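You operate a simulated robot arm through the tools that you are given. There is no shell and no other tool.

You are at the controls of a simulated robot arm. One attempt, no reset.

JOB
Set the controls near the shelf of the sample table. At the end: the start button of logger c30 is switched off; the white film roll from the shelf of the sample table is on the top of the sample table; the start button of logger c31 is switched off; the start button of logger c29 is switched on; whatever was shut is shut again. Leave all else as you found it, and nothing knocked over.
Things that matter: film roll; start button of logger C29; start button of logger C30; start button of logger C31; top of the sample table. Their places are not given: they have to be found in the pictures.

Only the result counts: the job must be done as asked and must still hold three seconds after the hand-in. Knocking over, shifting, dropping, spilling or breaking anything else fails it.

ROBOT AND FRAMES
A 7-joint arm with a two-finger parallel gripper, fixed in place. Base frame: the origin is at the foot of the arm, x ahead of it, y to its left, z up; the work surface is at about z = 941. Lengths are in mm, angles in rad, forces in N, time in s.
Its first joint turns from -2.601 to 2.601 rad. Payload 3.43 kg.
The tool frame sits at the grasp point between the pads (the TCP): z along the fingers, y along the line on which they close. The tips reach 30 mm beyond it. Largest opening 94 mm; finger width 28, thickness 10; the body of the gripper, 50 by 96 mm, starts 55 mm behind the TCP.
Orientation is that of the tool frame in the base frame, as a unit quaternion [x, y, z, w]. With the fingers straight down and closing along the base's y, the tool's x points along the base's -x, its y along +y and its z along -z.

CONTROLS
- The arm moves only by the tool play_rows. Its argument "rows" is a list of rows, each a list of 7 numbers: the shift along the tool's x, y, z in units of 30 mm (1.0 is 30 mm), then the turn, a rotation vector about the tool's x, y, z in units of 6 degrees (1.0 is 6 degrees), then the finger opening in cm, from 0 to 9.4. In form: [[x, y, z, rx, ry, rz, fingers], ...]. A call has 1 to 20 rows; each row shifts and turns the commanded pose from where the row before left it, along the tool's axes as they then stand. A call with a number of a shift or a turn outside -1 to 1 is refused whole. Rows are played at 5 a second. More than 50 mm and 0.15 rad between two rows, or a gripper value outside its range, and nothing of the call is played. Where a pose cannot be reached the arm comes as near as it can. A force on the tool above 40 N (or 10 N above the force at the start of the call, whichever is more), or a blocked arm, ends the call early, and 0.2 s more pass. The fingers move at their own pace (about 45 mm/s each) and stop on an object; they squeeze with about 34 N. The grip force told is the motor's: it shows also when the fingers shut on nothing. Time passes only in rows, and 0.2 s behind the last, so rows that do not move let the fingers close. It gives the time, the measured TCP pose, the force on the tool (base axes), the opening and the grip force at its end, in the units of the frame above (readings bear some noise), with the torque about the TCP (base axes, N m) and any sound that the robot's microphone picked up.
- Cameras (640 x 400 px; columns grow to the right, rows downward): "scene" is fixed at [220.5, -651.1, 1437.4]; the picture's right is [0.39, -0.92, 0.00], its down [-0.69, -0.29, -0.66] and it looks along [0.61, 0.26, -0.75] (base axes); focal length 214 px, centre (320, 200). "wrist" rides on the gripper at [76, 14, -102] in the tool frame; the picture's right is [-0.18, 0.98, 0.00], its down [-0.75, -0.14, -0.64] and it looks along [-0.63, -0.12, 0.77] (tool axes); focal length 243 px, centre (320, 200).
- capture(camera): a new picture of that camera. The clock stands still meanwhile.
- measure_at(camera, pixels): for up to 12 pixels [column, row] of the newest picture of that camera ("zoom" is the newest enlarged one), the place [x, y, z] in the base frame of the surface seen there, good to about 3 mm. The clock stands still meanwhile.
- enlarge(camera, box): a new picture of the part [left, top, right, bottom] of that camera's present view, enlarged. The clock stands still meanwhile.
- job_done(): hands the job in; it is judged then, once.

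Leave the gripper open and the arm clear of the work at the hand-in unless told otherwise.

The tools are called as name(argument=value, ...) on one line, values as JSON. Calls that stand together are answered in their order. play_rows: Moves the arm, as the interface text tells. Its arguments: {"type":"object","properties":{"rows":{"type":"array","items":{"type":"array","items":{"type":"number"}}}},"required":["rows"]} The other tools are called the same way: capture (camera) takes a picture; measure_at (camera, pixels) gives the place of the surface under pixels of a picture; enlarge (camera, box) takes an enlarged picture of a part of a camera's view; job_done () hands the job in.

At the start:

```text
t: 0.0
ee_pos: [918.6, -364.7, 1182.8]
orientation: [0.0, 1.0, 0.0, 0.0]
force: [0.5, -0.2, -0.1]
ft_torque: [0.04, -0.02, 0.0]
grip_width: 94.1
grasp_force: 0.2
```

scene: 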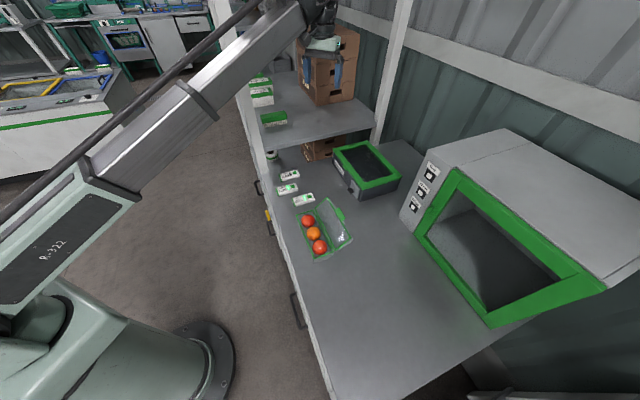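
wrist: 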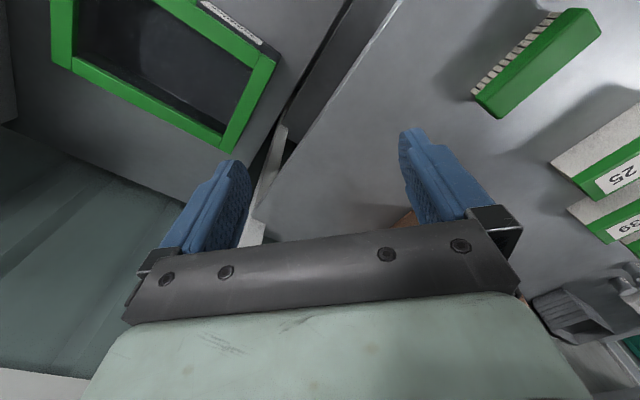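

I see a table with three small white and green devices near pixels (289,175), (288,188), (303,199), a shelf above it, an egg-carton-like tray with red balls, and a big green-framed oven. I'll enlarge several parts of the view to find the loggers and the film roll.

enlarge(camera="scene", box=[240, 130, 400, 230])

enlarge(camera="scene", box=[230, 60, 390, 160])

enlarge(camera="scene", box=[380, 130, 540, 230])

```text
4.00 times, centred on (320, 180) of scene
```

zoom: 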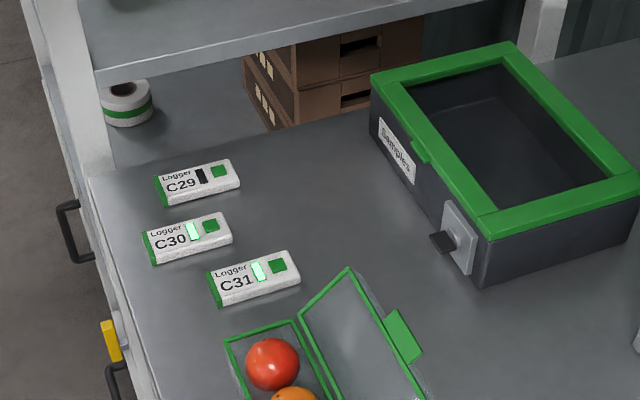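

```text
4.00 times, centred on (310, 110) of scene
```

zoom: 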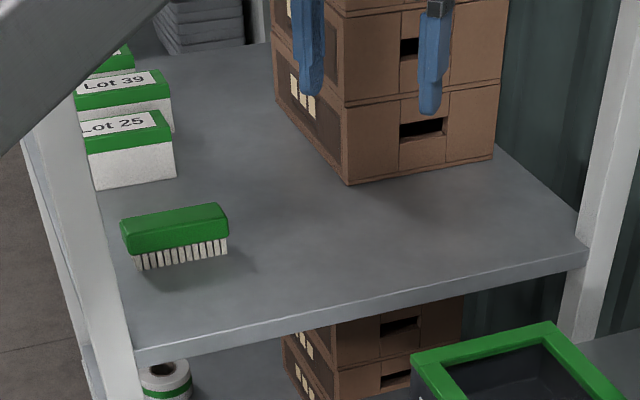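

```text
4.00 times, centred on (460, 180) of scene
```

zoom: 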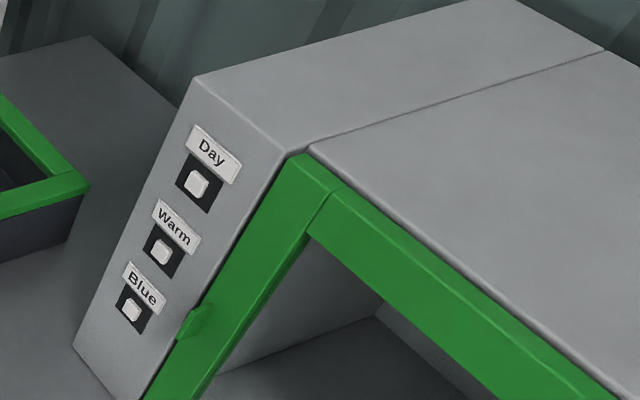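

The loggers C29 (dark display), C30 and C31 (lit displays) are visible. A white roll with a green band sits below the upper shelf at about scene pixel (272,155). I'll measure these places.

enlarge(camera="scene", box=[250, 140, 330, 190])

measure_at(camera="scene", pixels=[[271, 160], [272, 153], [285, 158], [310, 150], [290, 210], [340, 300], [330, 115], [300, 100], [275, 118], [320, 137], [276, 165], [262, 160]])

```text
8.00 times, centred on (290, 165) of scene
```

zoom: 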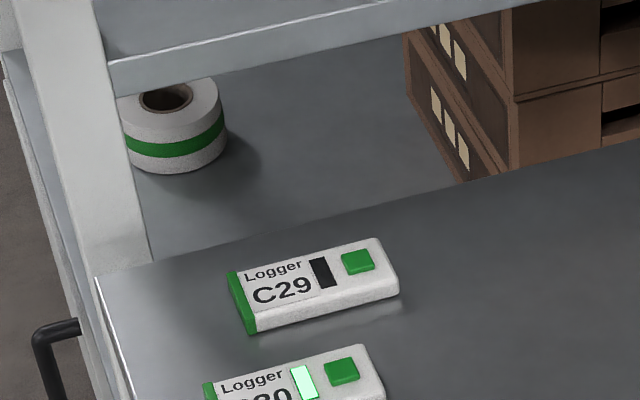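

```text
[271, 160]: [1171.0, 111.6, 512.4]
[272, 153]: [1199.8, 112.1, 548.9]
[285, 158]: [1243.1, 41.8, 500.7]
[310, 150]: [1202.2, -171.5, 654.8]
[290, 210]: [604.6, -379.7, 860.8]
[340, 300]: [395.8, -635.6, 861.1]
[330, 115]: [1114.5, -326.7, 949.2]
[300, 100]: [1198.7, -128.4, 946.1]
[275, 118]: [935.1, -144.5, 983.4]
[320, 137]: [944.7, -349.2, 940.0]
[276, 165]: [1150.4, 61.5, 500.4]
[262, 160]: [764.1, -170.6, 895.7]
```

The measurements put the roll on a low level (z about 500), the loggers' surface at z about 860, and the brush surface at z about 946. I'll measure more points to work out the layout (logger tops, edges, the robot's foot, posts).

measure_at(camera="scene", pixels=[[200, 340], [200, 250], [280, 175], [310, 165], [350, 145], [400, 145], [440, 300], [360, 100], [265, 140], [262, 120], [256, 100], [380, 130]])

measure_at(camera="zoom", pixels=[[165, 98], [165, 165], [215, 115], [260, 200], [350, 100], [400, 180], [450, 190], [320, 60], [150, 270], [357, 260], [320, 272], [280, 290]])

enlarge(camera="scene", box=[220, 40, 300, 90])

capture(camera="wrist")

```text
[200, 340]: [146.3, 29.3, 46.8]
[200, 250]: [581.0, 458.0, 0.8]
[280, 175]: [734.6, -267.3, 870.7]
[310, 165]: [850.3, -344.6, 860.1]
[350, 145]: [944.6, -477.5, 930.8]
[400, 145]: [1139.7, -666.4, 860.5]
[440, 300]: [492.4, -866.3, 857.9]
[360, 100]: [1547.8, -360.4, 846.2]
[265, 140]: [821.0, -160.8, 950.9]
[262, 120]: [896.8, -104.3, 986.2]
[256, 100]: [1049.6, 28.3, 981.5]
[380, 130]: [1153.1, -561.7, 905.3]
```

```text
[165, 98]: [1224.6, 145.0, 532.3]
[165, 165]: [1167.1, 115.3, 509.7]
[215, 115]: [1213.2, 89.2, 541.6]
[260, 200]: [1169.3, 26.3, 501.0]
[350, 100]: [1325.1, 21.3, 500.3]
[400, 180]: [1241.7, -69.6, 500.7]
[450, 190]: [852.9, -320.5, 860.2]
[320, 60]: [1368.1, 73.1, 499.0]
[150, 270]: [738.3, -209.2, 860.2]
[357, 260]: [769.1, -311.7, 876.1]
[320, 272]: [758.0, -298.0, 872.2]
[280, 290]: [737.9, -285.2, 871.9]
```

```text
8.00 times, centred on (260, 65) of scene
```

zoom: 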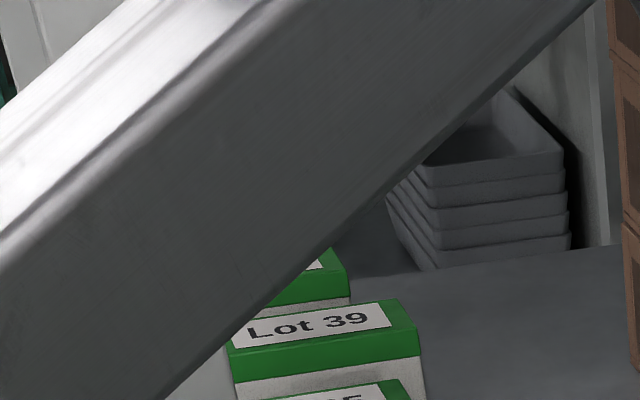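

```text
taken
```

wrist: 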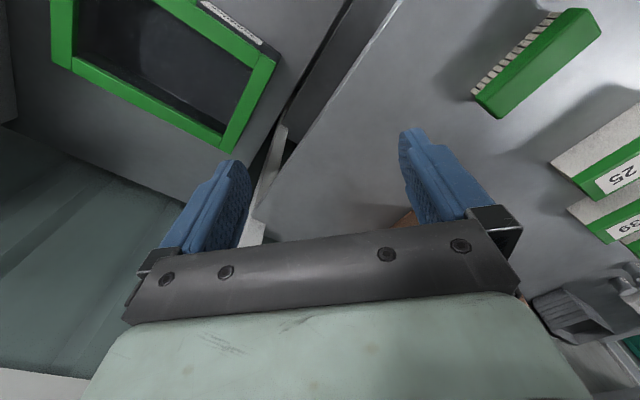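

The floor is at z=0, the logger bench top is at 860, the table with the brush has its top at about 941–946 with a lower shelf at 500, and the roll seen there is about 1200 mm from the base. Before deciding anything I want to look around with the wrist camera. I'll retract the arm 240 mm towards the base and turn the tool 45° to the left.

play_rows(rows=[[1, 0, 0, 0, 0, 0, 9.4], [1, 0, 0, 0, 0, 0, 9.4], [1, 0, 0, 0, 0, 0, 9.4], [1, 0, 0, 0, 0, 0, 9.4], [1, 0, 0, 0, 0, 0, 9.4], [1, 0, 0, 0, 0, 0, 9.4], [1, 0, 0, 0, 0, 0, 9.4], [1, 0, 0, 0, 0, 0, 9.4], [0, 0, 0, 0, 0, -0.9375, 9.4], [0, 0, 0, 0, 0, -0.9375, 9.4], [0, 0, 0, 0, 0, -0.9375, 9.4], [0, 0, 0, 0, 0, -0.9375, 9.4], [0, 0, 0, 0, 0, -0.9375, 9.4], [0, 0, 0, 0, 0, -0.9375, 9.4], [0, 0, 0, 0, 0, -0.9375, 9.4], [0, 0, 0, 0, 0, -0.9375, 9.4]])

capture(camera="wrist")

capture(camera="scene")

```text
t: 1.0
ee_pos: [806.6, -365.6, 1180.3]
orientation: [0.002, 1.0, -0.001, 0.005]
force: [5.3, -2.9, -11.3]
ft_torque: [0.18, -0.19, 0.14]
grip_width: 93.8
grasp_force: 0.1
stopped in row 5: the force on the tool passed its limit at 50 N (the readings are from after the stop); the commanded pose is now the measured one
```

```text
taken
```

wrist: 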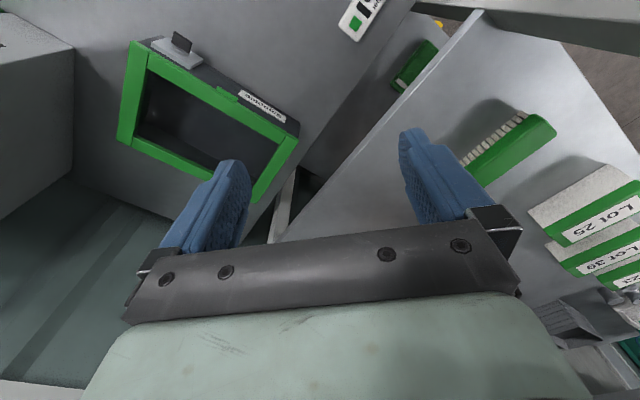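

```text
taken
```

scene: 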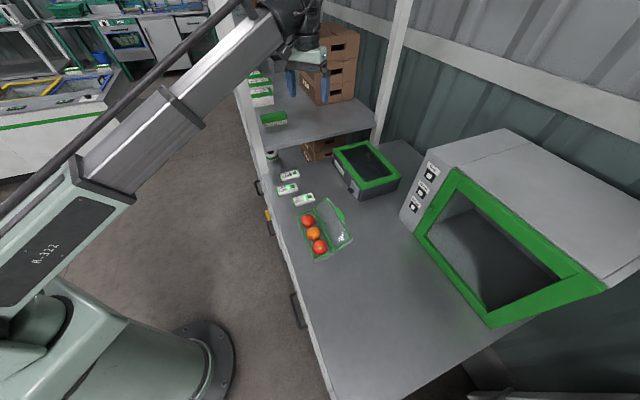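

The call stopped at row 5 with a force spike of 50 N. I'll hold still for two rows to see whether a contact remains or whether it was only inertia.

play_rows(rows=[[0, 0, 0, 0, 0, 0, 9.4], [0, 0, 0, 0, 0, 0, 9.4]])

enlarge(camera="scene", box=[220, 0, 380, 100])

enlarge(camera="wrist", box=[320, 0, 640, 200])

```text
t: 1.6
ee_pos: [805.3, -365.4, 1181.1]
orientation: [0.002, 1.0, -0.001, 0.005]
force: [7.4, -4.9, -17.4]
ft_torque: [0.27, -0.44, 0.25]
grip_width: 94.1
grasp_force: 0.0
```

```text
4.00 times, centred on (300, 50) of scene
```

zoom: 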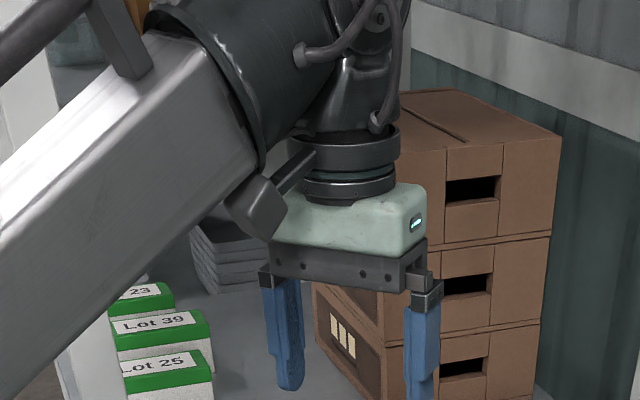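

```text
2.00 times, centred on (480, 100) of wrist
```

zoom: 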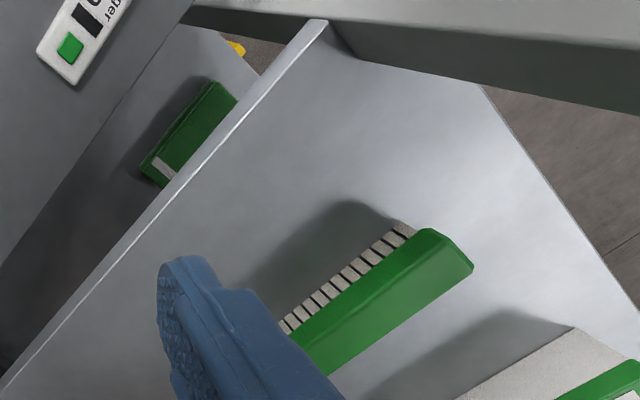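

A steady force of about 19 N remains. In the enlarged scene picture the wrist camera's grey block (260,205) appears to rest against the arm's own forearm tube. I'll back off 60 mm in +x (tool −x) and then yaw the tool so that the camera sits at the side of the forearm.

play_rows(rows=[[-0.5, 0, 0, 0, 0, 0, 9.4], [-0.5, 0, 0, 0, 0, 0, 9.4], [-0.5, 0, 0, 0, 0, 0, 9.4], [-0.5, 0, 0, 0, 0, 0, 9.4], [0, 0, 0, 0, 0, 0, 9.4]])

```text
t: 2.8
ee_pos: [865.6, -367.9, 1181.4]
orientation: [0.001, 1.0, -0.001, 0.004]
force: [0.1, 0.3, 0.2]
ft_torque: [0.01, 0.02, -0.02]
grip_width: 94.0
grasp_force: 0.0
```

The force is gone (about 0 N). Now I yaw the tool 45° counter-clockwise (seen from above) so that the camera moves away from the forearm and looks toward the shelving table.

play_rows(rows=[[0, 0, 0, 0, 0, -0.75, 9.4], [0, 0, 0, 0, 0, -0.75, 9.4], [0, 0, 0, 0, 0, -0.75, 9.4], [0, 0, 0, 0, 0, -0.75, 9.4], [0, 0, 0, 0, 0, -0.75, 9.4], [0, 0, 0, 0, 0, -0.75, 9.4], [0, 0, 0, 0, 0, -0.75, 9.4], [0, 0, 0, 0, 0, -0.75, 9.4], [0, 0, 0, 0, 0, -0.75, 9.4], [0, 0, 0, 0, 0, -0.75, 9.4], [0, 0, 0, 0, 0, 0, 9.4]])

capture(camera="wrist")

capture(camera="scene")

```text
t: 5.2
ee_pos: [865.5, -365.2, 1182.9]
orientation: [-0.38, 0.925, -0.001, 0.003]
force: [-0.1, 0.3, -0.6]
ft_torque: [0.0, 0.01, -0.01]
grip_width: 94.0
grasp_force: 0.2
```

```text
taken
```

wrist: 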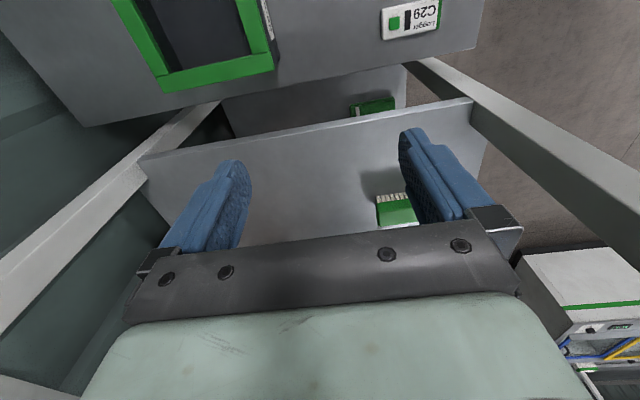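

```text
taken
```

scene: 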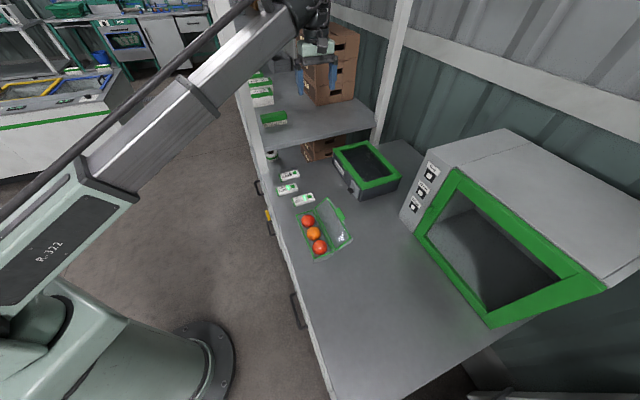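

Now the wrist picture shows the shelf with the brush at (395,205) and a green object lower down at (370,105). I'll measure and enlarge there.

measure_at(camera="wrist", pixels=[[370, 107], [390, 103], [300, 110], [397, 205], [400, 22], [340, 140], [560, 150], [80, 210], [600, 290], [280, 190]])

enlarge(camera="wrist", box=[260, 60, 480, 198])

enlarge(camera="wrist", box=[480, 230, 640, 330])

```text
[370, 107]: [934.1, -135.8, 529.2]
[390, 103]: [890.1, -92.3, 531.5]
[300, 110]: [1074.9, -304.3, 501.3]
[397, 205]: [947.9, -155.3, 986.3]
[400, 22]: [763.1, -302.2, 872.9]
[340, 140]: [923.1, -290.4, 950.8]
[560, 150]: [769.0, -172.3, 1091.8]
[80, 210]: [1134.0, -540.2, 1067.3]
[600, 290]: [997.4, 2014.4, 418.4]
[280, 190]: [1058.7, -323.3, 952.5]
```

```text
2.90 times, centred on (370, 129) of wrist
```

zoom: 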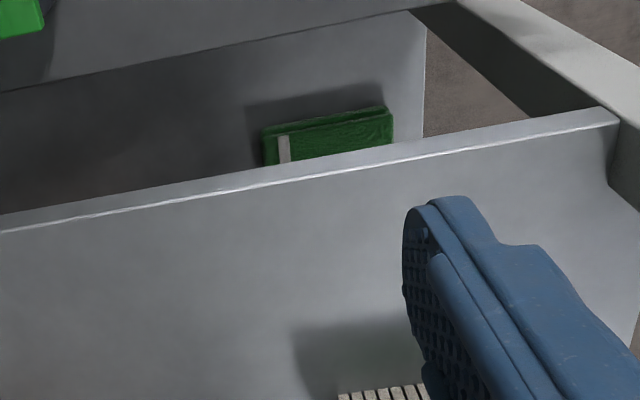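

```text
4.00 times, centred on (560, 280) of wrist
```

zoom: 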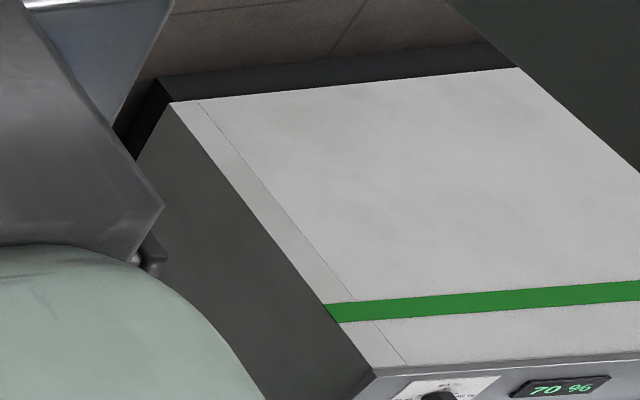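

On the lower level (z about 500) there is also a green book-like thing at (915,-115). The rack has levels at 500 and 950. I'll measure the other furniture and the arm itself to understand the reach.

measure_at(camera="scene", pixels=[[60, 110], [100, 20], [120, 190], [200, 100], [290, 20], [60, 245], [30, 330], [90, 340], [130, 370], [150, 90], [60, 120], [20, 90]])

measure_at(camera="scene", pixels=[[250, 20], [240, 40], [325, 60], [345, 40], [397, 30], [420, 30], [250, 90], [262, 97], [265, 103], [258, 82], [285, 70], [345, 115]])

```text
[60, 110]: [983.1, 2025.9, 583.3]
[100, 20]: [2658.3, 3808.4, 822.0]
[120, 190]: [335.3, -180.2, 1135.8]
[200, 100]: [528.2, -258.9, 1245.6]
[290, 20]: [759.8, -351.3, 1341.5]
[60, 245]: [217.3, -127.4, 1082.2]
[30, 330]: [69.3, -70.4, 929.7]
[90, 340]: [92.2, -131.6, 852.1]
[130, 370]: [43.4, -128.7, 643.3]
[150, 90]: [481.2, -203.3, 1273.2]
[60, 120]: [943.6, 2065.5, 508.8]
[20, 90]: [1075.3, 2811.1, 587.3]
```

```text
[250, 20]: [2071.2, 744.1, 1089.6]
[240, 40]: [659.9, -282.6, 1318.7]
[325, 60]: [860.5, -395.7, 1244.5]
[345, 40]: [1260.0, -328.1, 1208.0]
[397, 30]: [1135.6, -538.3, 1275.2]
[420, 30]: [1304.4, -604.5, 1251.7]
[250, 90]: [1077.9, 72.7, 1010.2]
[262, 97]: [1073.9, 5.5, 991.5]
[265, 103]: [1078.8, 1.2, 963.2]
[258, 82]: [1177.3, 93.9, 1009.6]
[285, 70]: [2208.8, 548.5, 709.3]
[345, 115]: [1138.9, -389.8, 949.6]
```

The geometry suggests a rack beside the bench with posts rising above z 1275, so there may be things higher up that I cannot see. I'll tilt the tool upward in steps (about tool −y) to look with the wrist camera along the rack.

play_rows(rows=[[0, 0, 0, 0, -0.75, 0, 9.4], [0, 0, 0, 0, -0.75, 0, 9.4], [0, 0, 0, 0, -0.75, 0, 9.4], [0, 0, 0, 0, -0.75, 0, 9.4], [0, 0, 0, 0, -0.75, 0, 9.4], [0, 0, 0, 0, -0.75, 0, 9.4], [0, 0, 0, 0, -0.75, 0, 9.4], [0, 0, 0, 0, 0, 0, 9.4]])

capture(camera="wrist")

capture(camera="scene")

```text
t: 7.0
ee_pos: [864.7, -366.2, 1181.9]
orientation: [-0.367, 0.889, 0.101, 0.255]
force: [-0.6, 0.1, 0.0]
ft_torque: [0.0, 0.02, 0.03]
grip_width: 93.8
grasp_force: 0.1
```

```text
taken
```

wrist: 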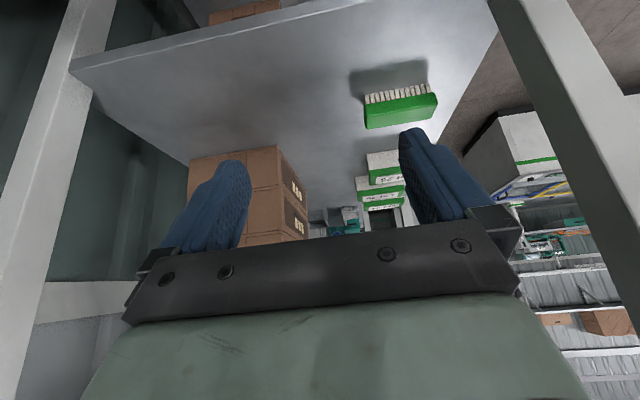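

```text
taken
```

scene: 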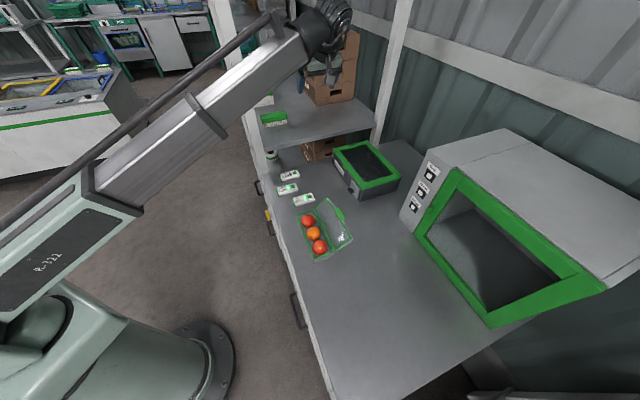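

No upper level visible yet. I'll tilt another 30° to look higher.

play_rows(rows=[[0, 0, 0, 0, -0.75, 0, 9.4], [0, 0, 0, 0, -0.75, 0, 9.4], [0, 0, 0, 0, -0.75, 0, 9.4], [0, 0, 0, 0, -0.75, 0, 9.4], [0, 0, 0, 0, -0.75, 0, 9.4], [0, 0, 0, 0, -0.75, 0, 9.4], [0, 0, 0, 0, 0, 0, 9.4]])

capture(camera="wrist")

capture(camera="scene")

```text
t: 8.6
ee_pos: [865.2, -365.3, 1180.8]
orientation: [-0.333, 0.805, 0.184, 0.455]
force: [-0.3, 0.0, -0.4]
ft_torque: [0.03, -0.03, 0.05]
grip_width: 93.8
grasp_force: 0.1
```

```text
taken
```

wrist: 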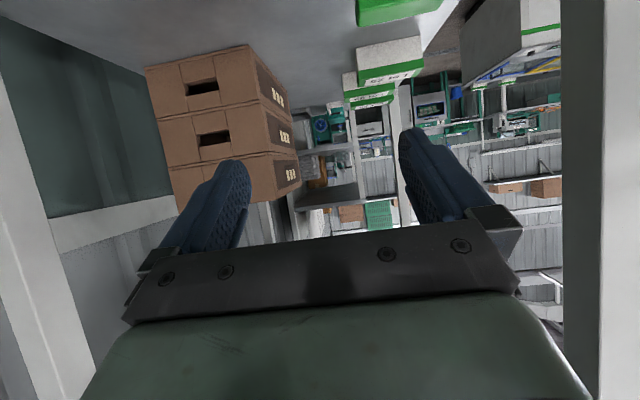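

```text
taken
```

scene: 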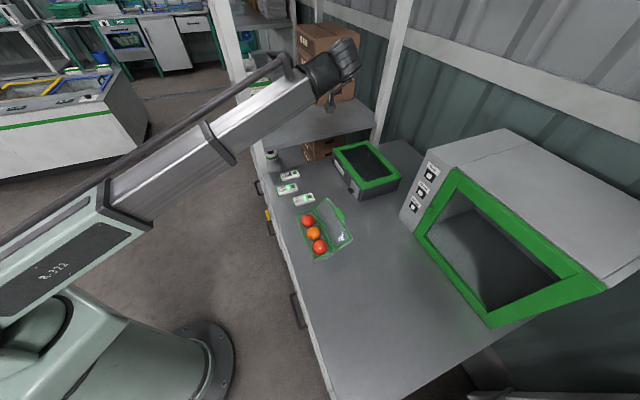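

No upper level seems to hold a film roll; the only roll seen so far is on the lower level of the rack. I'll measure the upper level more carefully from both cameras and enlarge the wrist view.

enlarge(camera="wrist", box=[280, 60, 580, 248])

enlarge(camera="scene", box=[220, 10, 380, 110])

measure_at(camera="scene", pixels=[[310, 120], [290, 135], [340, 125], [360, 120], [280, 140], [300, 110], [330, 135], [370, 122], [375, 125], [280, 145], [350, 128], [320, 139]])

measure_at(camera="wrist", pixels=[[200, 30], [300, 40], [320, 80], [120, 40], [30, 240], [130, 220], [590, 100], [390, 10], [400, 45], [330, 200], [240, 80], [345, 205]])

```text
2.13 times, centred on (430, 154) of wrist
```

zoom: 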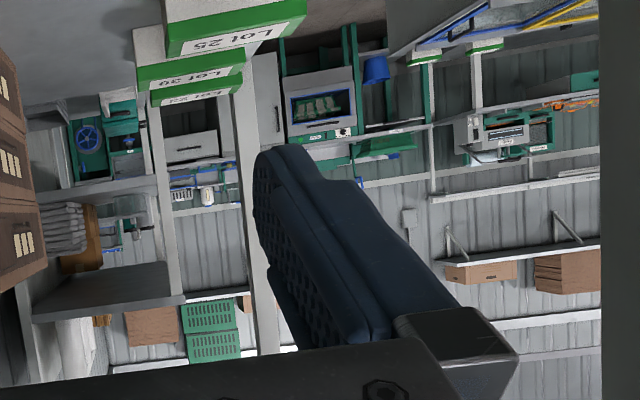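

```text
4.00 times, centred on (300, 60) of scene
```

zoom: 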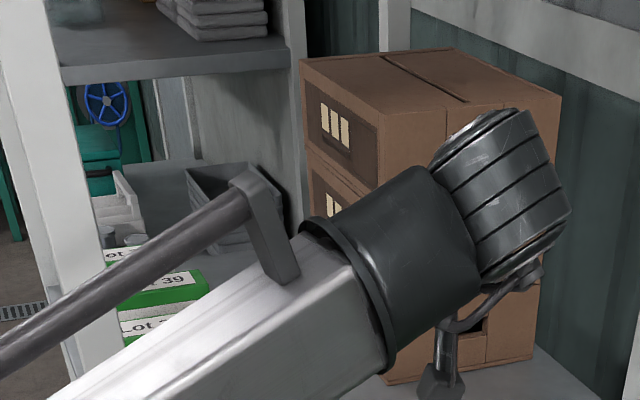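

```text
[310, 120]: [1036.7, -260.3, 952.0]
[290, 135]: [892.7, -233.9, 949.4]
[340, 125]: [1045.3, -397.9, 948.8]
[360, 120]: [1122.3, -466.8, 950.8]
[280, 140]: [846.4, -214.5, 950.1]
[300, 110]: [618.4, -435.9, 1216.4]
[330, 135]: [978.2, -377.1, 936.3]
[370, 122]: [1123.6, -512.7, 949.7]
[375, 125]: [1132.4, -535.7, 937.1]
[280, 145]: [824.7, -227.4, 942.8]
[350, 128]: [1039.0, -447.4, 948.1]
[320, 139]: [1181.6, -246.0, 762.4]
```

```text
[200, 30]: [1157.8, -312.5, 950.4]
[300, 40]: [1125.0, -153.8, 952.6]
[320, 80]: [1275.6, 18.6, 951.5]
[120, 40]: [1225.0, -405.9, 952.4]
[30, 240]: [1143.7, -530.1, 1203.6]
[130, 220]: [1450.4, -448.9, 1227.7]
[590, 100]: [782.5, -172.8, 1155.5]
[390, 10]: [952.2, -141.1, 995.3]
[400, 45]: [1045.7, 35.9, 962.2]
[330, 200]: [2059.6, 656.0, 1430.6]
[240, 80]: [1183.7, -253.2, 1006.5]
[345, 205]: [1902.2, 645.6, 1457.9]
```

The rack stands in line with the bench, its front facing the robot; its top is at z about 950 and its lower shelf at z about 500, where the white roll stands. That matches "shelf" and "top" of the sample table. I'll deal with the loggers first, since the arm is on that side of the post: bring the tool back to pointing straight down.

play_rows(rows=[[0, 0, 0, 0, 0.75, 0, 9.4], [0, 0, 0, 0, 0.75, 0, 9.4], [0, 0, 0, 0, 0.75, 0, 9.4], [0, 0, 0, 0, 0.75, 0, 9.4], [0, 0, 0, 0, 0.75, 0, 9.4], [0, 0, 0, 0, 0.75, 0, 9.4], [0, 0, 0, 0, 0.75, 0, 9.4], [0, 0, 0, 0, 0.75, 0, 9.4], [0, 0, 0, 0, 0.75, 0, 9.4], [0, 0, 0, 0, 0.75, 0, 9.4], [0, 0, 0, 0, 0.75, 0, 9.4], [0, 0, 0, 0, 0.75, 0, 9.4], [0, 0, 0, 0, 0.75, 0, 9.4], [0, 0, 0, 0, 0, 0, 9.4]])

enlarge(camera="scene", box=[270, 160, 334, 200])

```text
t: 11.6
ee_pos: [866.0, -365.2, 1180.9]
orientation: [-0.382, 0.924, -0.002, 0.002]
force: [0.0, -0.1, 1.1]
ft_torque: [0.0, -0.05, 0.01]
grip_width: 94.1
grasp_force: 0.1
```

```text
10.00 times, centred on (302, 180) of scene
```

zoom: 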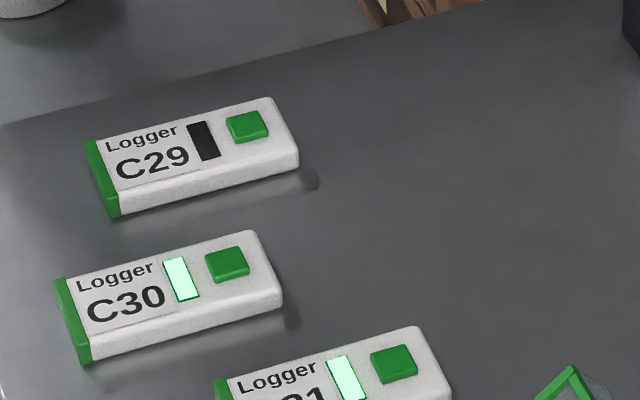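

The tool points straight down again. In the enlarged picture the buttons are at (248,126) for C29, (227,264) for C30 and (394,364) for C31. I'll measure the buttons and the housings.

measure_at(camera="zoom", pixels=[[248, 126], [240, 120], [258, 132], [227, 264], [220, 256], [237, 270], [394, 364], [386, 356], [404, 370], [205, 140], [180, 280], [345, 380]])

measure_at(camera="zoom", pixels=[[95, 145], [115, 210], [270, 105], [290, 165], [65, 280], [88, 355], [248, 235], [275, 300], [415, 330], [440, 390], [215, 380], [110, 110]])

```text
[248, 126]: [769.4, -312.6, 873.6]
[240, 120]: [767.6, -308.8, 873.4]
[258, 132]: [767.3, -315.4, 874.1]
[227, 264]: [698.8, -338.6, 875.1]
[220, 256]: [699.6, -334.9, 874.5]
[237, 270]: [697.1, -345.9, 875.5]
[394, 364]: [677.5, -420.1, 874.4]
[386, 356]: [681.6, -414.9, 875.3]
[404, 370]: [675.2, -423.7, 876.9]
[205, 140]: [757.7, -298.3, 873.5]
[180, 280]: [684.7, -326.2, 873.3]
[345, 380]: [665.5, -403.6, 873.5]
```

```text
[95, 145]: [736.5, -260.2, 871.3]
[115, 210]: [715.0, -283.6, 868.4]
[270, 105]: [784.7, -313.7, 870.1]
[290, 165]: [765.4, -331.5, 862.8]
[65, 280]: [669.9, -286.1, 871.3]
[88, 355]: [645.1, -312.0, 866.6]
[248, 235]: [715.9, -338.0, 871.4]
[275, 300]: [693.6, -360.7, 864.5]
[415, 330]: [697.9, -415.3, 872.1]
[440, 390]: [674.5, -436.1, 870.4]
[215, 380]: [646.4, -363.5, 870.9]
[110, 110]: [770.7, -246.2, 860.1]
```

The buttons are at about C29 (768.5,−312.3,875), C30 (698.5,−339.5,875), C31 (678,−419.5,875.5). I'll close the fingers and move above C29 at z about 960 (tips at 930).

play_rows(rows=[[0.106, 0.354, 0.737, 0, 0, 0, 0], [0.106, 0.354, 0.737, 0, 0, 0, 0], [0.106, 0.354, 0.737, 0, 0, 0, 0], [0.106, 0.354, 0.737, 0, 0, 0, 0], [0.106, 0.354, 0.737, 0, 0, 0, 0], [0.106, 0.354, 0.737, 0, 0, 0, 0], [0.106, 0.354, 0.737, 0, 0, 0, 0], [0.106, 0.354, 0.737, 0, 0, 0, 0], [0.106, 0.354, 0.737, 0, 0, 0, 0], [0.106, 0.354, 0.737, 0, 0, 0, 0], [0, 0, 0, 0, 0, 0, 0], [0, 0, 0, 0, 0, 0, 0]])

capture(camera="wrist")

capture(camera="scene")

```text
t: 14.2
ee_pos: [769.7, -313.0, 960.2]
orientation: [-0.381, 0.924, -0.002, 0.003]
force: [-0.4, -0.1, 0.5]
ft_torque: [-0.03, 0.02, -0.02]
grip_width: 0.0
grasp_force: 33.4
```

```text
taken
```

wrist: 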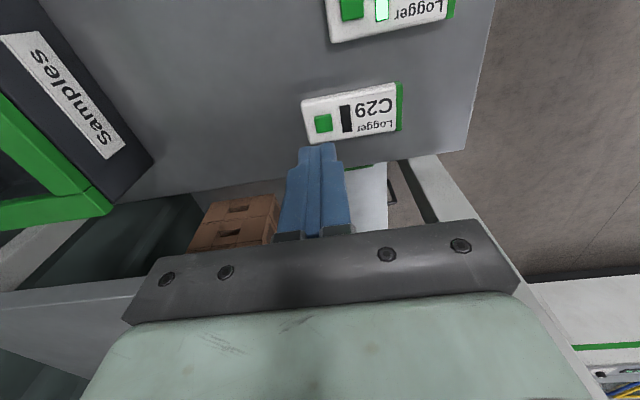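

```text
taken
```

scene: 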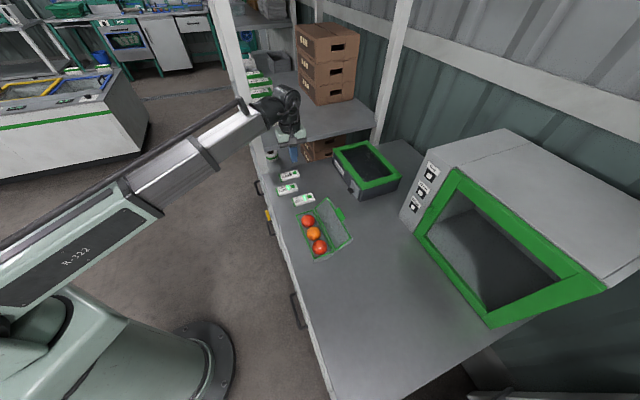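

The fingers are above C29; its button is at wrist pixel (324,122). I'll measure it from here for a better fix.

measure_at(camera="wrist", pixels=[[324, 122], [318, 118], [330, 127], [346, 119], [315, 150]])

enlarge(camera="wrist", box=[260, 60, 420, 160])

```text
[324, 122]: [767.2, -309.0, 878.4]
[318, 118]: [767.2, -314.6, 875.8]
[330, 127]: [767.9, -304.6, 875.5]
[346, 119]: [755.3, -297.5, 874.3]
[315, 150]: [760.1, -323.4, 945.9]
```

```text
4.00 times, centred on (340, 110) of wrist
```

zoom: 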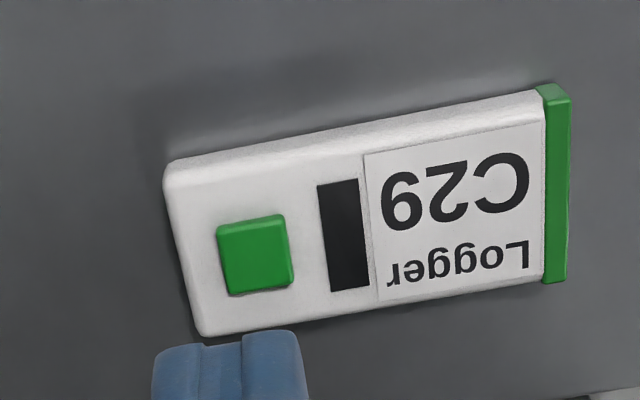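

The button centre is about (767.5,−309.5,876). I'll correct by 3.5 mm along tool y and descend so that the tips are at about z 883.

play_rows(rows=[[0, 0.06, 0.5, 0, 0, 0, 0], [-0.02, 0.06, 0.5, 0, 0, 0, 0], [0, 0, 0.5, 0, 0, 0, 0], [0, 0, 0.06, 0, 0, 0, 0], [0, 0, 0, 0, 0, 0, 0]])

```text
t: 15.4
ee_pos: [769.0, -310.2, 913.8]
orientation: [-0.381, 0.925, -0.002, 0.002]
force: [0.4, 0.1, 0.1]
ft_torque: [-0.01, -0.01, -0.03]
grip_width: 0.2
grasp_force: 32.9
```

The tips are at about 884. Now small steps of 1.5 mm down until a force appears.

play_rows(rows=[[0, 0, 0.05, 0, 0, 0, 0], [0, 0, 0.05, 0, 0, 0, 0], [0, 0, 0.05, 0, 0, 0, 0], [0, 0, 0.05, 0, 0, 0, 0], [0, 0, 0.05, 0, 0, 0, 0], [0, 0, 0, 0, 0, 0, 0]])

```text
t: 16.8
ee_pos: [768.5, -310.6, 906.7]
orientation: [-0.381, 0.925, -0.003, 0.004]
force: [-0.3, -0.3, -0.3]
ft_torque: [0.01, 0.03, 0.0]
grip_width: 0.2
grasp_force: 33.0
```

Still no contact at tip height of about 877. I'll continue down in 1 mm steps.

play_rows(rows=[[0, 0, 0.035, 0, 0, 0, 0], [0, 0, 0.035, 0, 0, 0, 0], [0, 0, 0.035, 0, 0, 0, 0], [0, 0, 0, 0, 0, 0, 0]])

enlarge(camera="wrist", box=[260, 60, 420, 160])

enlarge(camera="scene", box=[250, 140, 330, 190])

```text
t: 17.8
ee_pos: [768.3, -309.4, 902.5]
orientation: [-0.381, 0.925, -0.003, 0.003]
force: [0.0, -1.2, 3.9]
ft_torque: [0.0, 0.0, 0.02]
grip_width: 0.2
grasp_force: 33.0
heard: click
```

```text
4.00 times, centred on (340, 110) of wrist
```

zoom: 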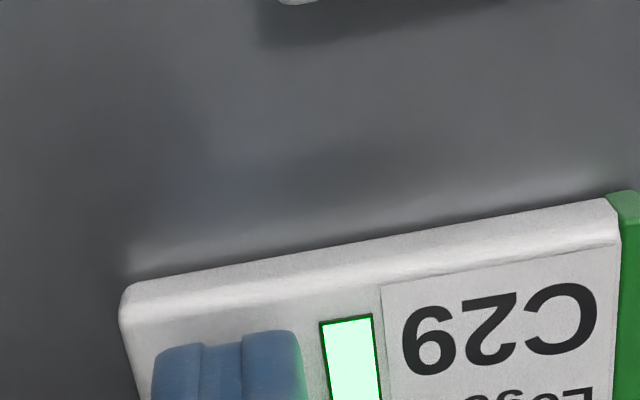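

```text
8.00 times, centred on (290, 165) of scene
```

zoom: 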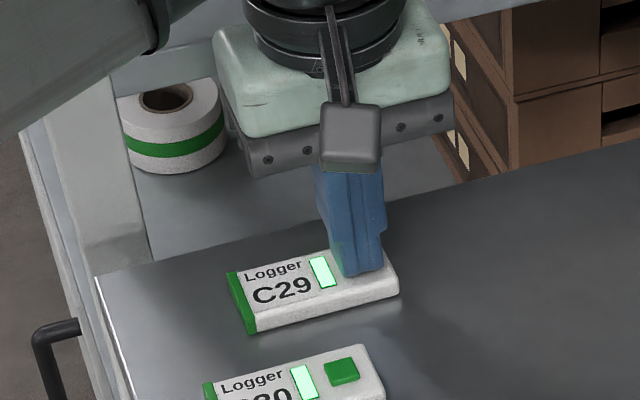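

A click was heard and C29's display is lit now. I'll rise straight up to z about 955.

play_rows(rows=[[0, 0, -0.1, 0, 0, 0, 0], [0, 0, -0.3, 0, 0, 0, 0], [0, 0, -0.6, 0, 0, 0, 0], [0, 0, -0.8, 0, 0, 0, 0], [0, 0, 0, 0, 0, 0, 0]])

enlarge(camera="scene", box=[270, 160, 334, 200])

```text
t: 19.0
ee_pos: [767.2, -309.6, 957.1]
orientation: [-0.381, 0.925, -0.002, 0.003]
force: [0.0, 1.0, 0.5]
ft_torque: [-0.01, 0.01, 0.0]
grip_width: 0.0
grasp_force: 33.4
```

```text
10.00 times, centred on (302, 180) of scene
```

zoom: 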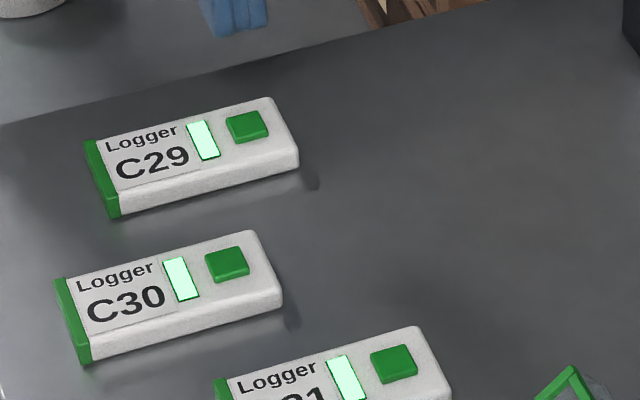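

C29 stays lit after release. Now I move above C30 (about 698,−338) at the same height.

play_rows(rows=[[0.58, 0.24, 0, 0, 0, 0, 0], [0.58, 0.24, 0, 0, 0, 0, 0], [0.58, 0.24, 0, 0, 0, 0, 0], [0.58, 0.24, 0, 0, 0, 0, 0], [0, 0, 0, 0, 0, 0, 0]])

capture(camera="wrist")

```text
t: 20.2
ee_pos: [698.4, -339.2, 956.6]
orientation: [-0.381, 0.925, -0.003, 0.003]
force: [-0.7, 0.3, -0.4]
ft_torque: [-0.01, -0.01, 0.0]
grip_width: 0.0
grasp_force: 33.2
```

```text
taken
```

wrist: 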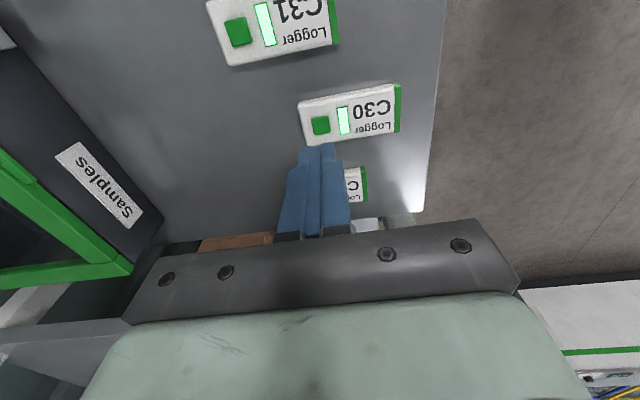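

C30's button is at wrist pixel (320,125); C31's at (238,31). I'll measure both.

measure_at(camera="wrist", pixels=[[320, 125], [316, 121], [325, 129], [238, 31], [232, 25], [244, 37]])

```text
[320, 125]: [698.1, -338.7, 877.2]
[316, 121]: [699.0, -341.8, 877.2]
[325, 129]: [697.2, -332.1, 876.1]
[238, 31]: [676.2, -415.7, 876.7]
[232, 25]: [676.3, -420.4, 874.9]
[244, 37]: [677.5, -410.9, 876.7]
```

The TCP is over C30's button. I descend to a tip height of about 878, then in small steps.

play_rows(rows=[[0, 0.02, 0.5, 0, 0, 0, 0], [0, 0.02, 0.5, 0, 0, 0, 0], [0, 0, 0.4, 0, 0, 0, 0], [0, 0, 0.2, 0, 0, 0, 0], [0, 0, 0.05, 0, 0, 0, 0], [0, 0, 0.035, 0, 0, 0, 0], [0, 0, 0.035, 0, 0, 0, 0], [0, 0, 0.035, 0, 0, 0, 0], [0, 0, 0, 0, 0, 0, 0]])

enlarge(camera="scene", box=[270, 160, 334, 200])

```text
t: 22.2
ee_pos: [697.1, -337.3, 903.7]
orientation: [-0.381, 0.925, -0.002, 0.003]
force: [-0.9, 0.7, 2.2]
ft_torque: [0.0, 0.02, 0.02]
grip_width: 0.0
grasp_force: 33.5
heard: click
```

```text
10.00 times, centred on (302, 180) of scene
```

zoom: 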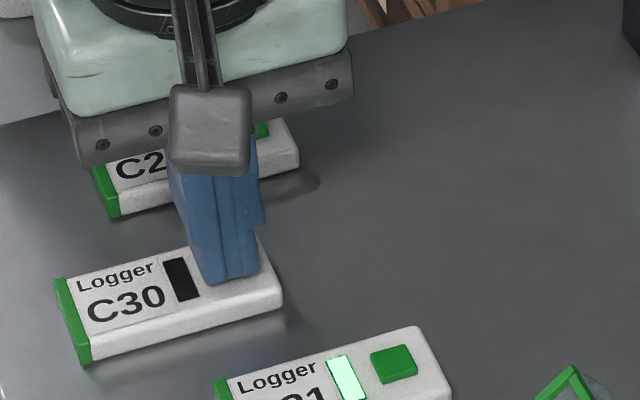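

A click, and C30's display is dark. I rise and move over C31 (about 676.8,−415.5).

play_rows(rows=[[0, 0, -0.1, 0, 0, 0, 0], [0, 0, -0.4, 0, 0, 0, 0], [0, 0, -0.7, 0, 0, 0, 0], [0, 0, -0.55, 0, 0, 0, 0], [0.579, -0.343, 0, 0, 0, 0, 0], [0.579, -0.343, 0, 0, 0, 0, 0], [0.579, -0.343, 0, 0, 0, 0, 0], [0.579, -0.343, 0, 0, 0, 0, 0], [0, 0, 0, 0, 0, 0, 0]])

capture(camera="wrist")

capture(camera="scene")

```text
t: 24.2
ee_pos: [675.9, -417.8, 955.3]
orientation: [-0.381, 0.925, -0.001, 0.003]
force: [-0.9, -0.3, -0.7]
ft_torque: [0.03, -0.01, 0.03]
grip_width: 0.0
grasp_force: 33.0
```

```text
taken
```

wrist: 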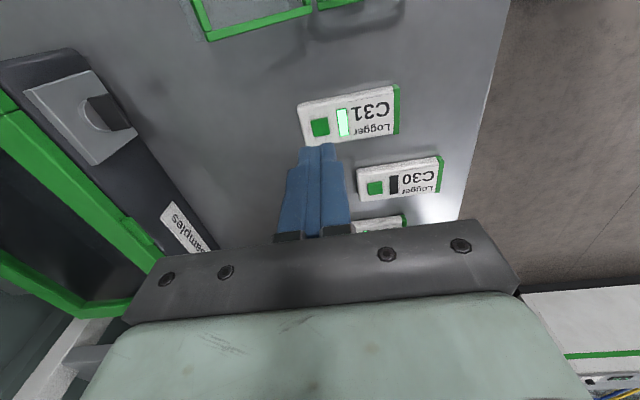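

```text
taken
```

scene: 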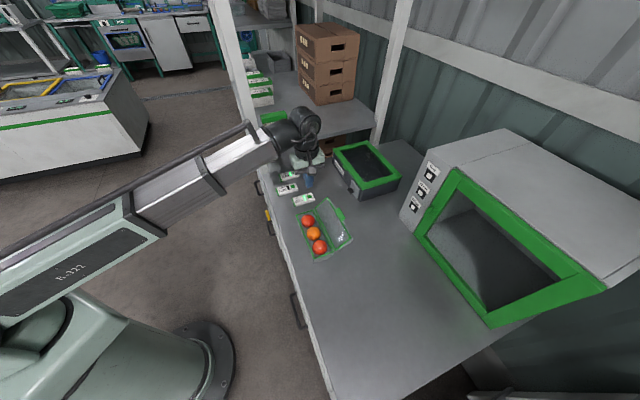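

C31's button is at wrist pixel (320,127). I check its place before pressing.

measure_at(camera="wrist", pixels=[[320, 127], [315, 122], [325, 131]])

```text
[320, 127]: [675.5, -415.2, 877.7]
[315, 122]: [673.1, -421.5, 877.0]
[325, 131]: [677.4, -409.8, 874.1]
```

The button is at (675.5,−415.5); the TCP is 2 mm off, which is fine with a small correction. I press C31 the same way.

play_rows(rows=[[0, 0.03, 0.5, 0, 0, 0, 0], [-0.02, 0.03, 0.5, 0, 0, 0, 0], [0, 0, 0.4, 0, 0, 0, 0], [0, 0, 0.15, 0, 0, 0, 0], [0, 0, 0.05, 0, 0, 0, 0], [0, 0, 0.035, 0, 0, 0, 0], [0, 0, 0.035, 0, 0, 0, 0], [0, 0, 0.035, 0, 0, 0, 0], [0, 0, 0, 0, 0, 0, 0]])

enlarge(camera="scene", box=[270, 165, 334, 205])

```text
t: 26.2
ee_pos: [676.3, -414.5, 905.0]
orientation: [-0.381, 0.925, -0.001, 0.003]
force: [0.1, -0.2, 0.2]
ft_torque: [0.02, -0.01, 0.01]
grip_width: 0.2
grasp_force: 32.9
```

```text
10.00 times, centred on (302, 185) of scene
```

zoom: 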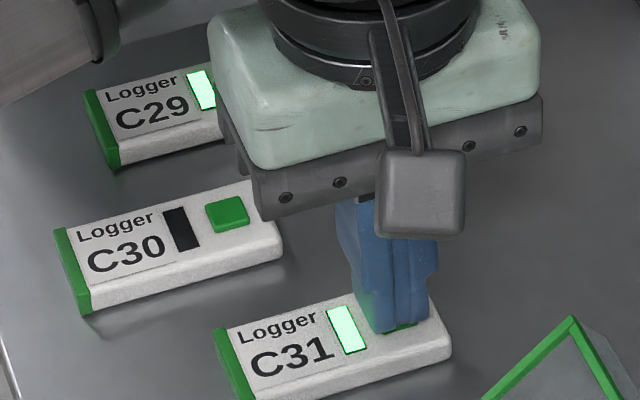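

No click yet (tip at about 875). I continue another 2 mm down in small steps.

play_rows(rows=[[0, 0, 0.03, 0, 0, 0, 0], [0, 0, 0.03, 0, 0, 0, 0], [0, 0, 0, 0, 0, 0, 0]])

enlarge(camera="scene", box=[270, 165, 334, 205])

```text
t: 27.0
ee_pos: [675.8, -415.8, 902.6]
orientation: [-0.381, 0.925, -0.003, 0.002]
force: [0.6, 0.0, 2.1]
ft_torque: [-0.02, -0.01, 0.02]
grip_width: 0.2
grasp_force: 32.5
heard: click
```

```text
10.00 times, centred on (302, 185) of scene
```

zoom: 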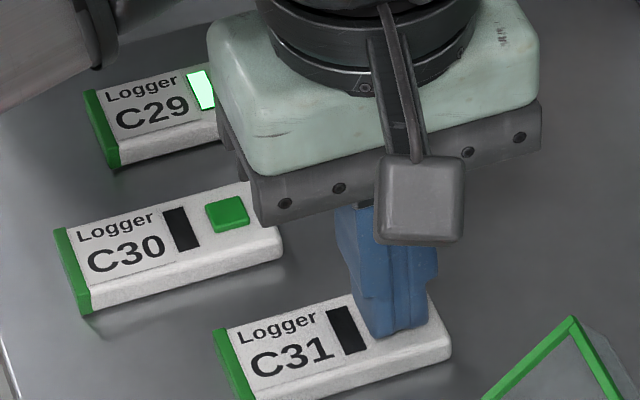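

C31's display is dark now. I rise straight up 150 mm and check all three loggers.

play_rows(rows=[[0, 0, -0.1, 0, 0, 0, 0], [0, 0, -0.5, 0, 0, 0, 0], [0, 0, -0.9, 0, 0, 0, 0], [0, 0, -1, 0, 0, 0, 0], [0, 0, -1, 0, 0, 0, 0], [0, 0, -1, 0, 0, 0, 0], [0, 0, -0.8, 0, 0, 0, 0], [0, 0, 0, 0, 0, 0, 0]])

capture(camera="scene")

enlarge(camera="scene", box=[250, 130, 362, 200])

```text
t: 28.8
ee_pos: [674.9, -416.8, 1061.8]
orientation: [-0.381, 0.925, -0.001, 0.002]
force: [0.8, 0.0, 0.3]
ft_torque: [0.02, -0.01, -0.01]
grip_width: 0.0
grasp_force: 33.1
```

```text
taken
```

scene: 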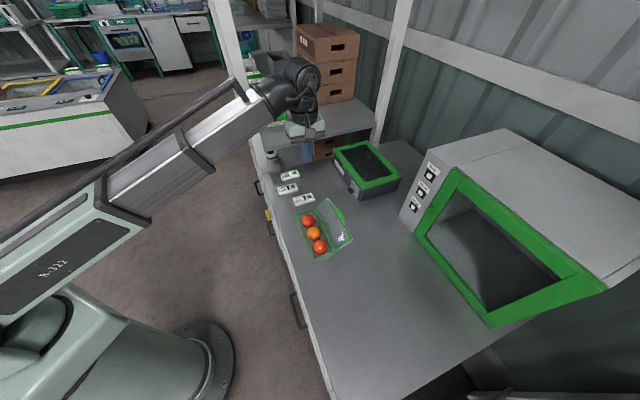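

```text
5.71 times, centred on (306, 165) of scene
```

zoom: 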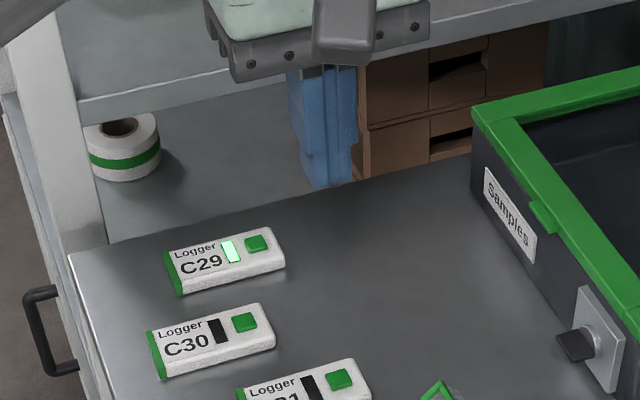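

C29 is on, C30 and C31 are off. Next is the roll. I retract the arm toward the base into the aisle (to about 510,−314) so it can pass the post at (778,−176).

play_rows(rows=[[0.165, 0.7, 0, 0, 0, 0, 0], [0.165, 0.7, 0, 0, 0, 0, 0], [0.165, 0.7, 0, 0, 0, 0, 0], [0.165, 0.7, 0, 0, 0, 0, 0], [0.165, 0.7, 0, 0, 0, 0, 0], [0.165, 0.7, 0, 0, 0, 0, 0], [0.165, 0.7, 0, 0, 0, 0, 0], [0.165, 0.7, 0, 0, 0, 0, 0], [0.165, 0.7, 0, 0, 0, 0, 0], [0, 0, 0, 0, 0, 0, 0]])

capture(camera="scene")

```text
t: 31.0
ee_pos: [511.3, -310.8, 1061.6]
orientation: [-0.381, 0.925, -0.001, 0.003]
force: [0.0, 0.4, -0.3]
ft_torque: [0.02, 0.01, 0.0]
grip_width: 0.0
grasp_force: 32.9
```

```text
taken
```

scene: 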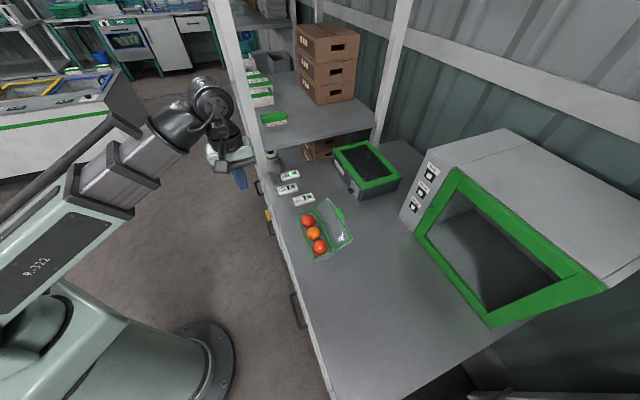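

The forearm is telescopic. I now turn the tool counter-clockwise (rz negative) by 108° in place so that the camera comes to the outer side.

play_rows(rows=[[0, 0, 0, 0, 0, -0.9, 0], [0, 0, 0, 0, 0, -0.9, 0], [0, 0, 0, 0, 0, -0.9, 0], [0, 0, 0, 0, 0, -0.9, 0], [0, 0, 0, 0, 0, -0.9, 0], [0, 0, 0, 0, 0, -0.9, 0], [0, 0, 0, 0, 0, -0.9, 0], [0, 0, 0, 0, 0, -0.9, 0], [0, 0, 0, 0, 0, -0.9, 0], [0, 0, 0, 0, 0, -0.9, 0], [0, 0, 0, 0, 0, -0.9, 0], [0, 0, 0, 0, 0, -0.9, 0], [0, 0, 0, 0, 0, -0.9, 0], [0, 0, 0, 0, 0, -0.9, 0], [0, 0, 0, 0, 0, -0.9, 0], [0, 0, 0, 0, 0, -0.9, 0], [0, 0, 0, 0, 0, -0.9, 0], [0, 0, 0, 0, 0, -0.9, 0], [0, 0, 0, 0, 0, -0.9, 0], [0, 0, 0, 0, 0, -0.9, 0]])

capture(camera="scene")

capture(camera="wrist")

```text
t: 35.2
ee_pos: [512.6, -309.4, 1062.2]
orientation: [0.936, -0.352, 0.003, -0.001]
force: [0.0, 0.2, 0.2]
ft_torque: [0.0, 0.03, -0.03]
grip_width: 0.1
grasp_force: 32.8
out of reach, approached as far as the arm can: row 18, 19, 20
```

```text
taken
```

scene: 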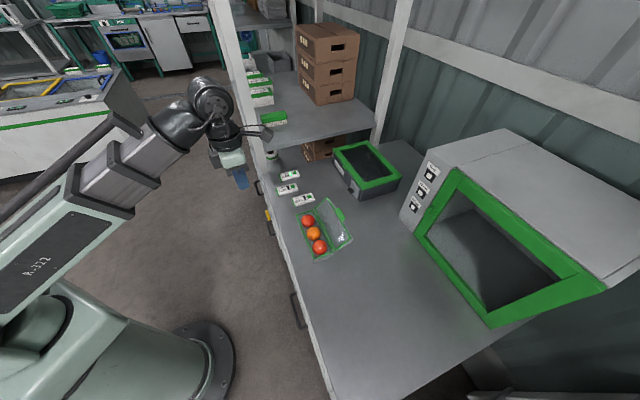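

```text
taken
```

wrist: 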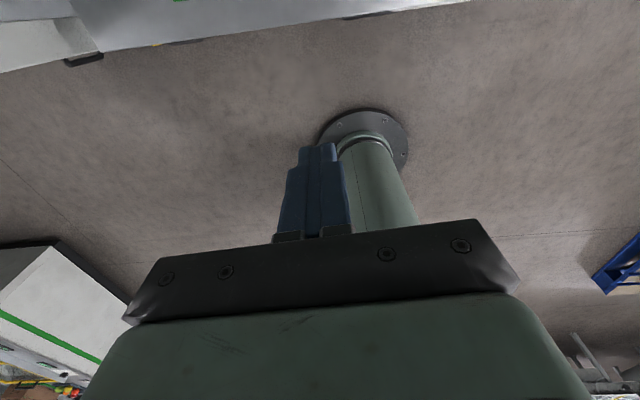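

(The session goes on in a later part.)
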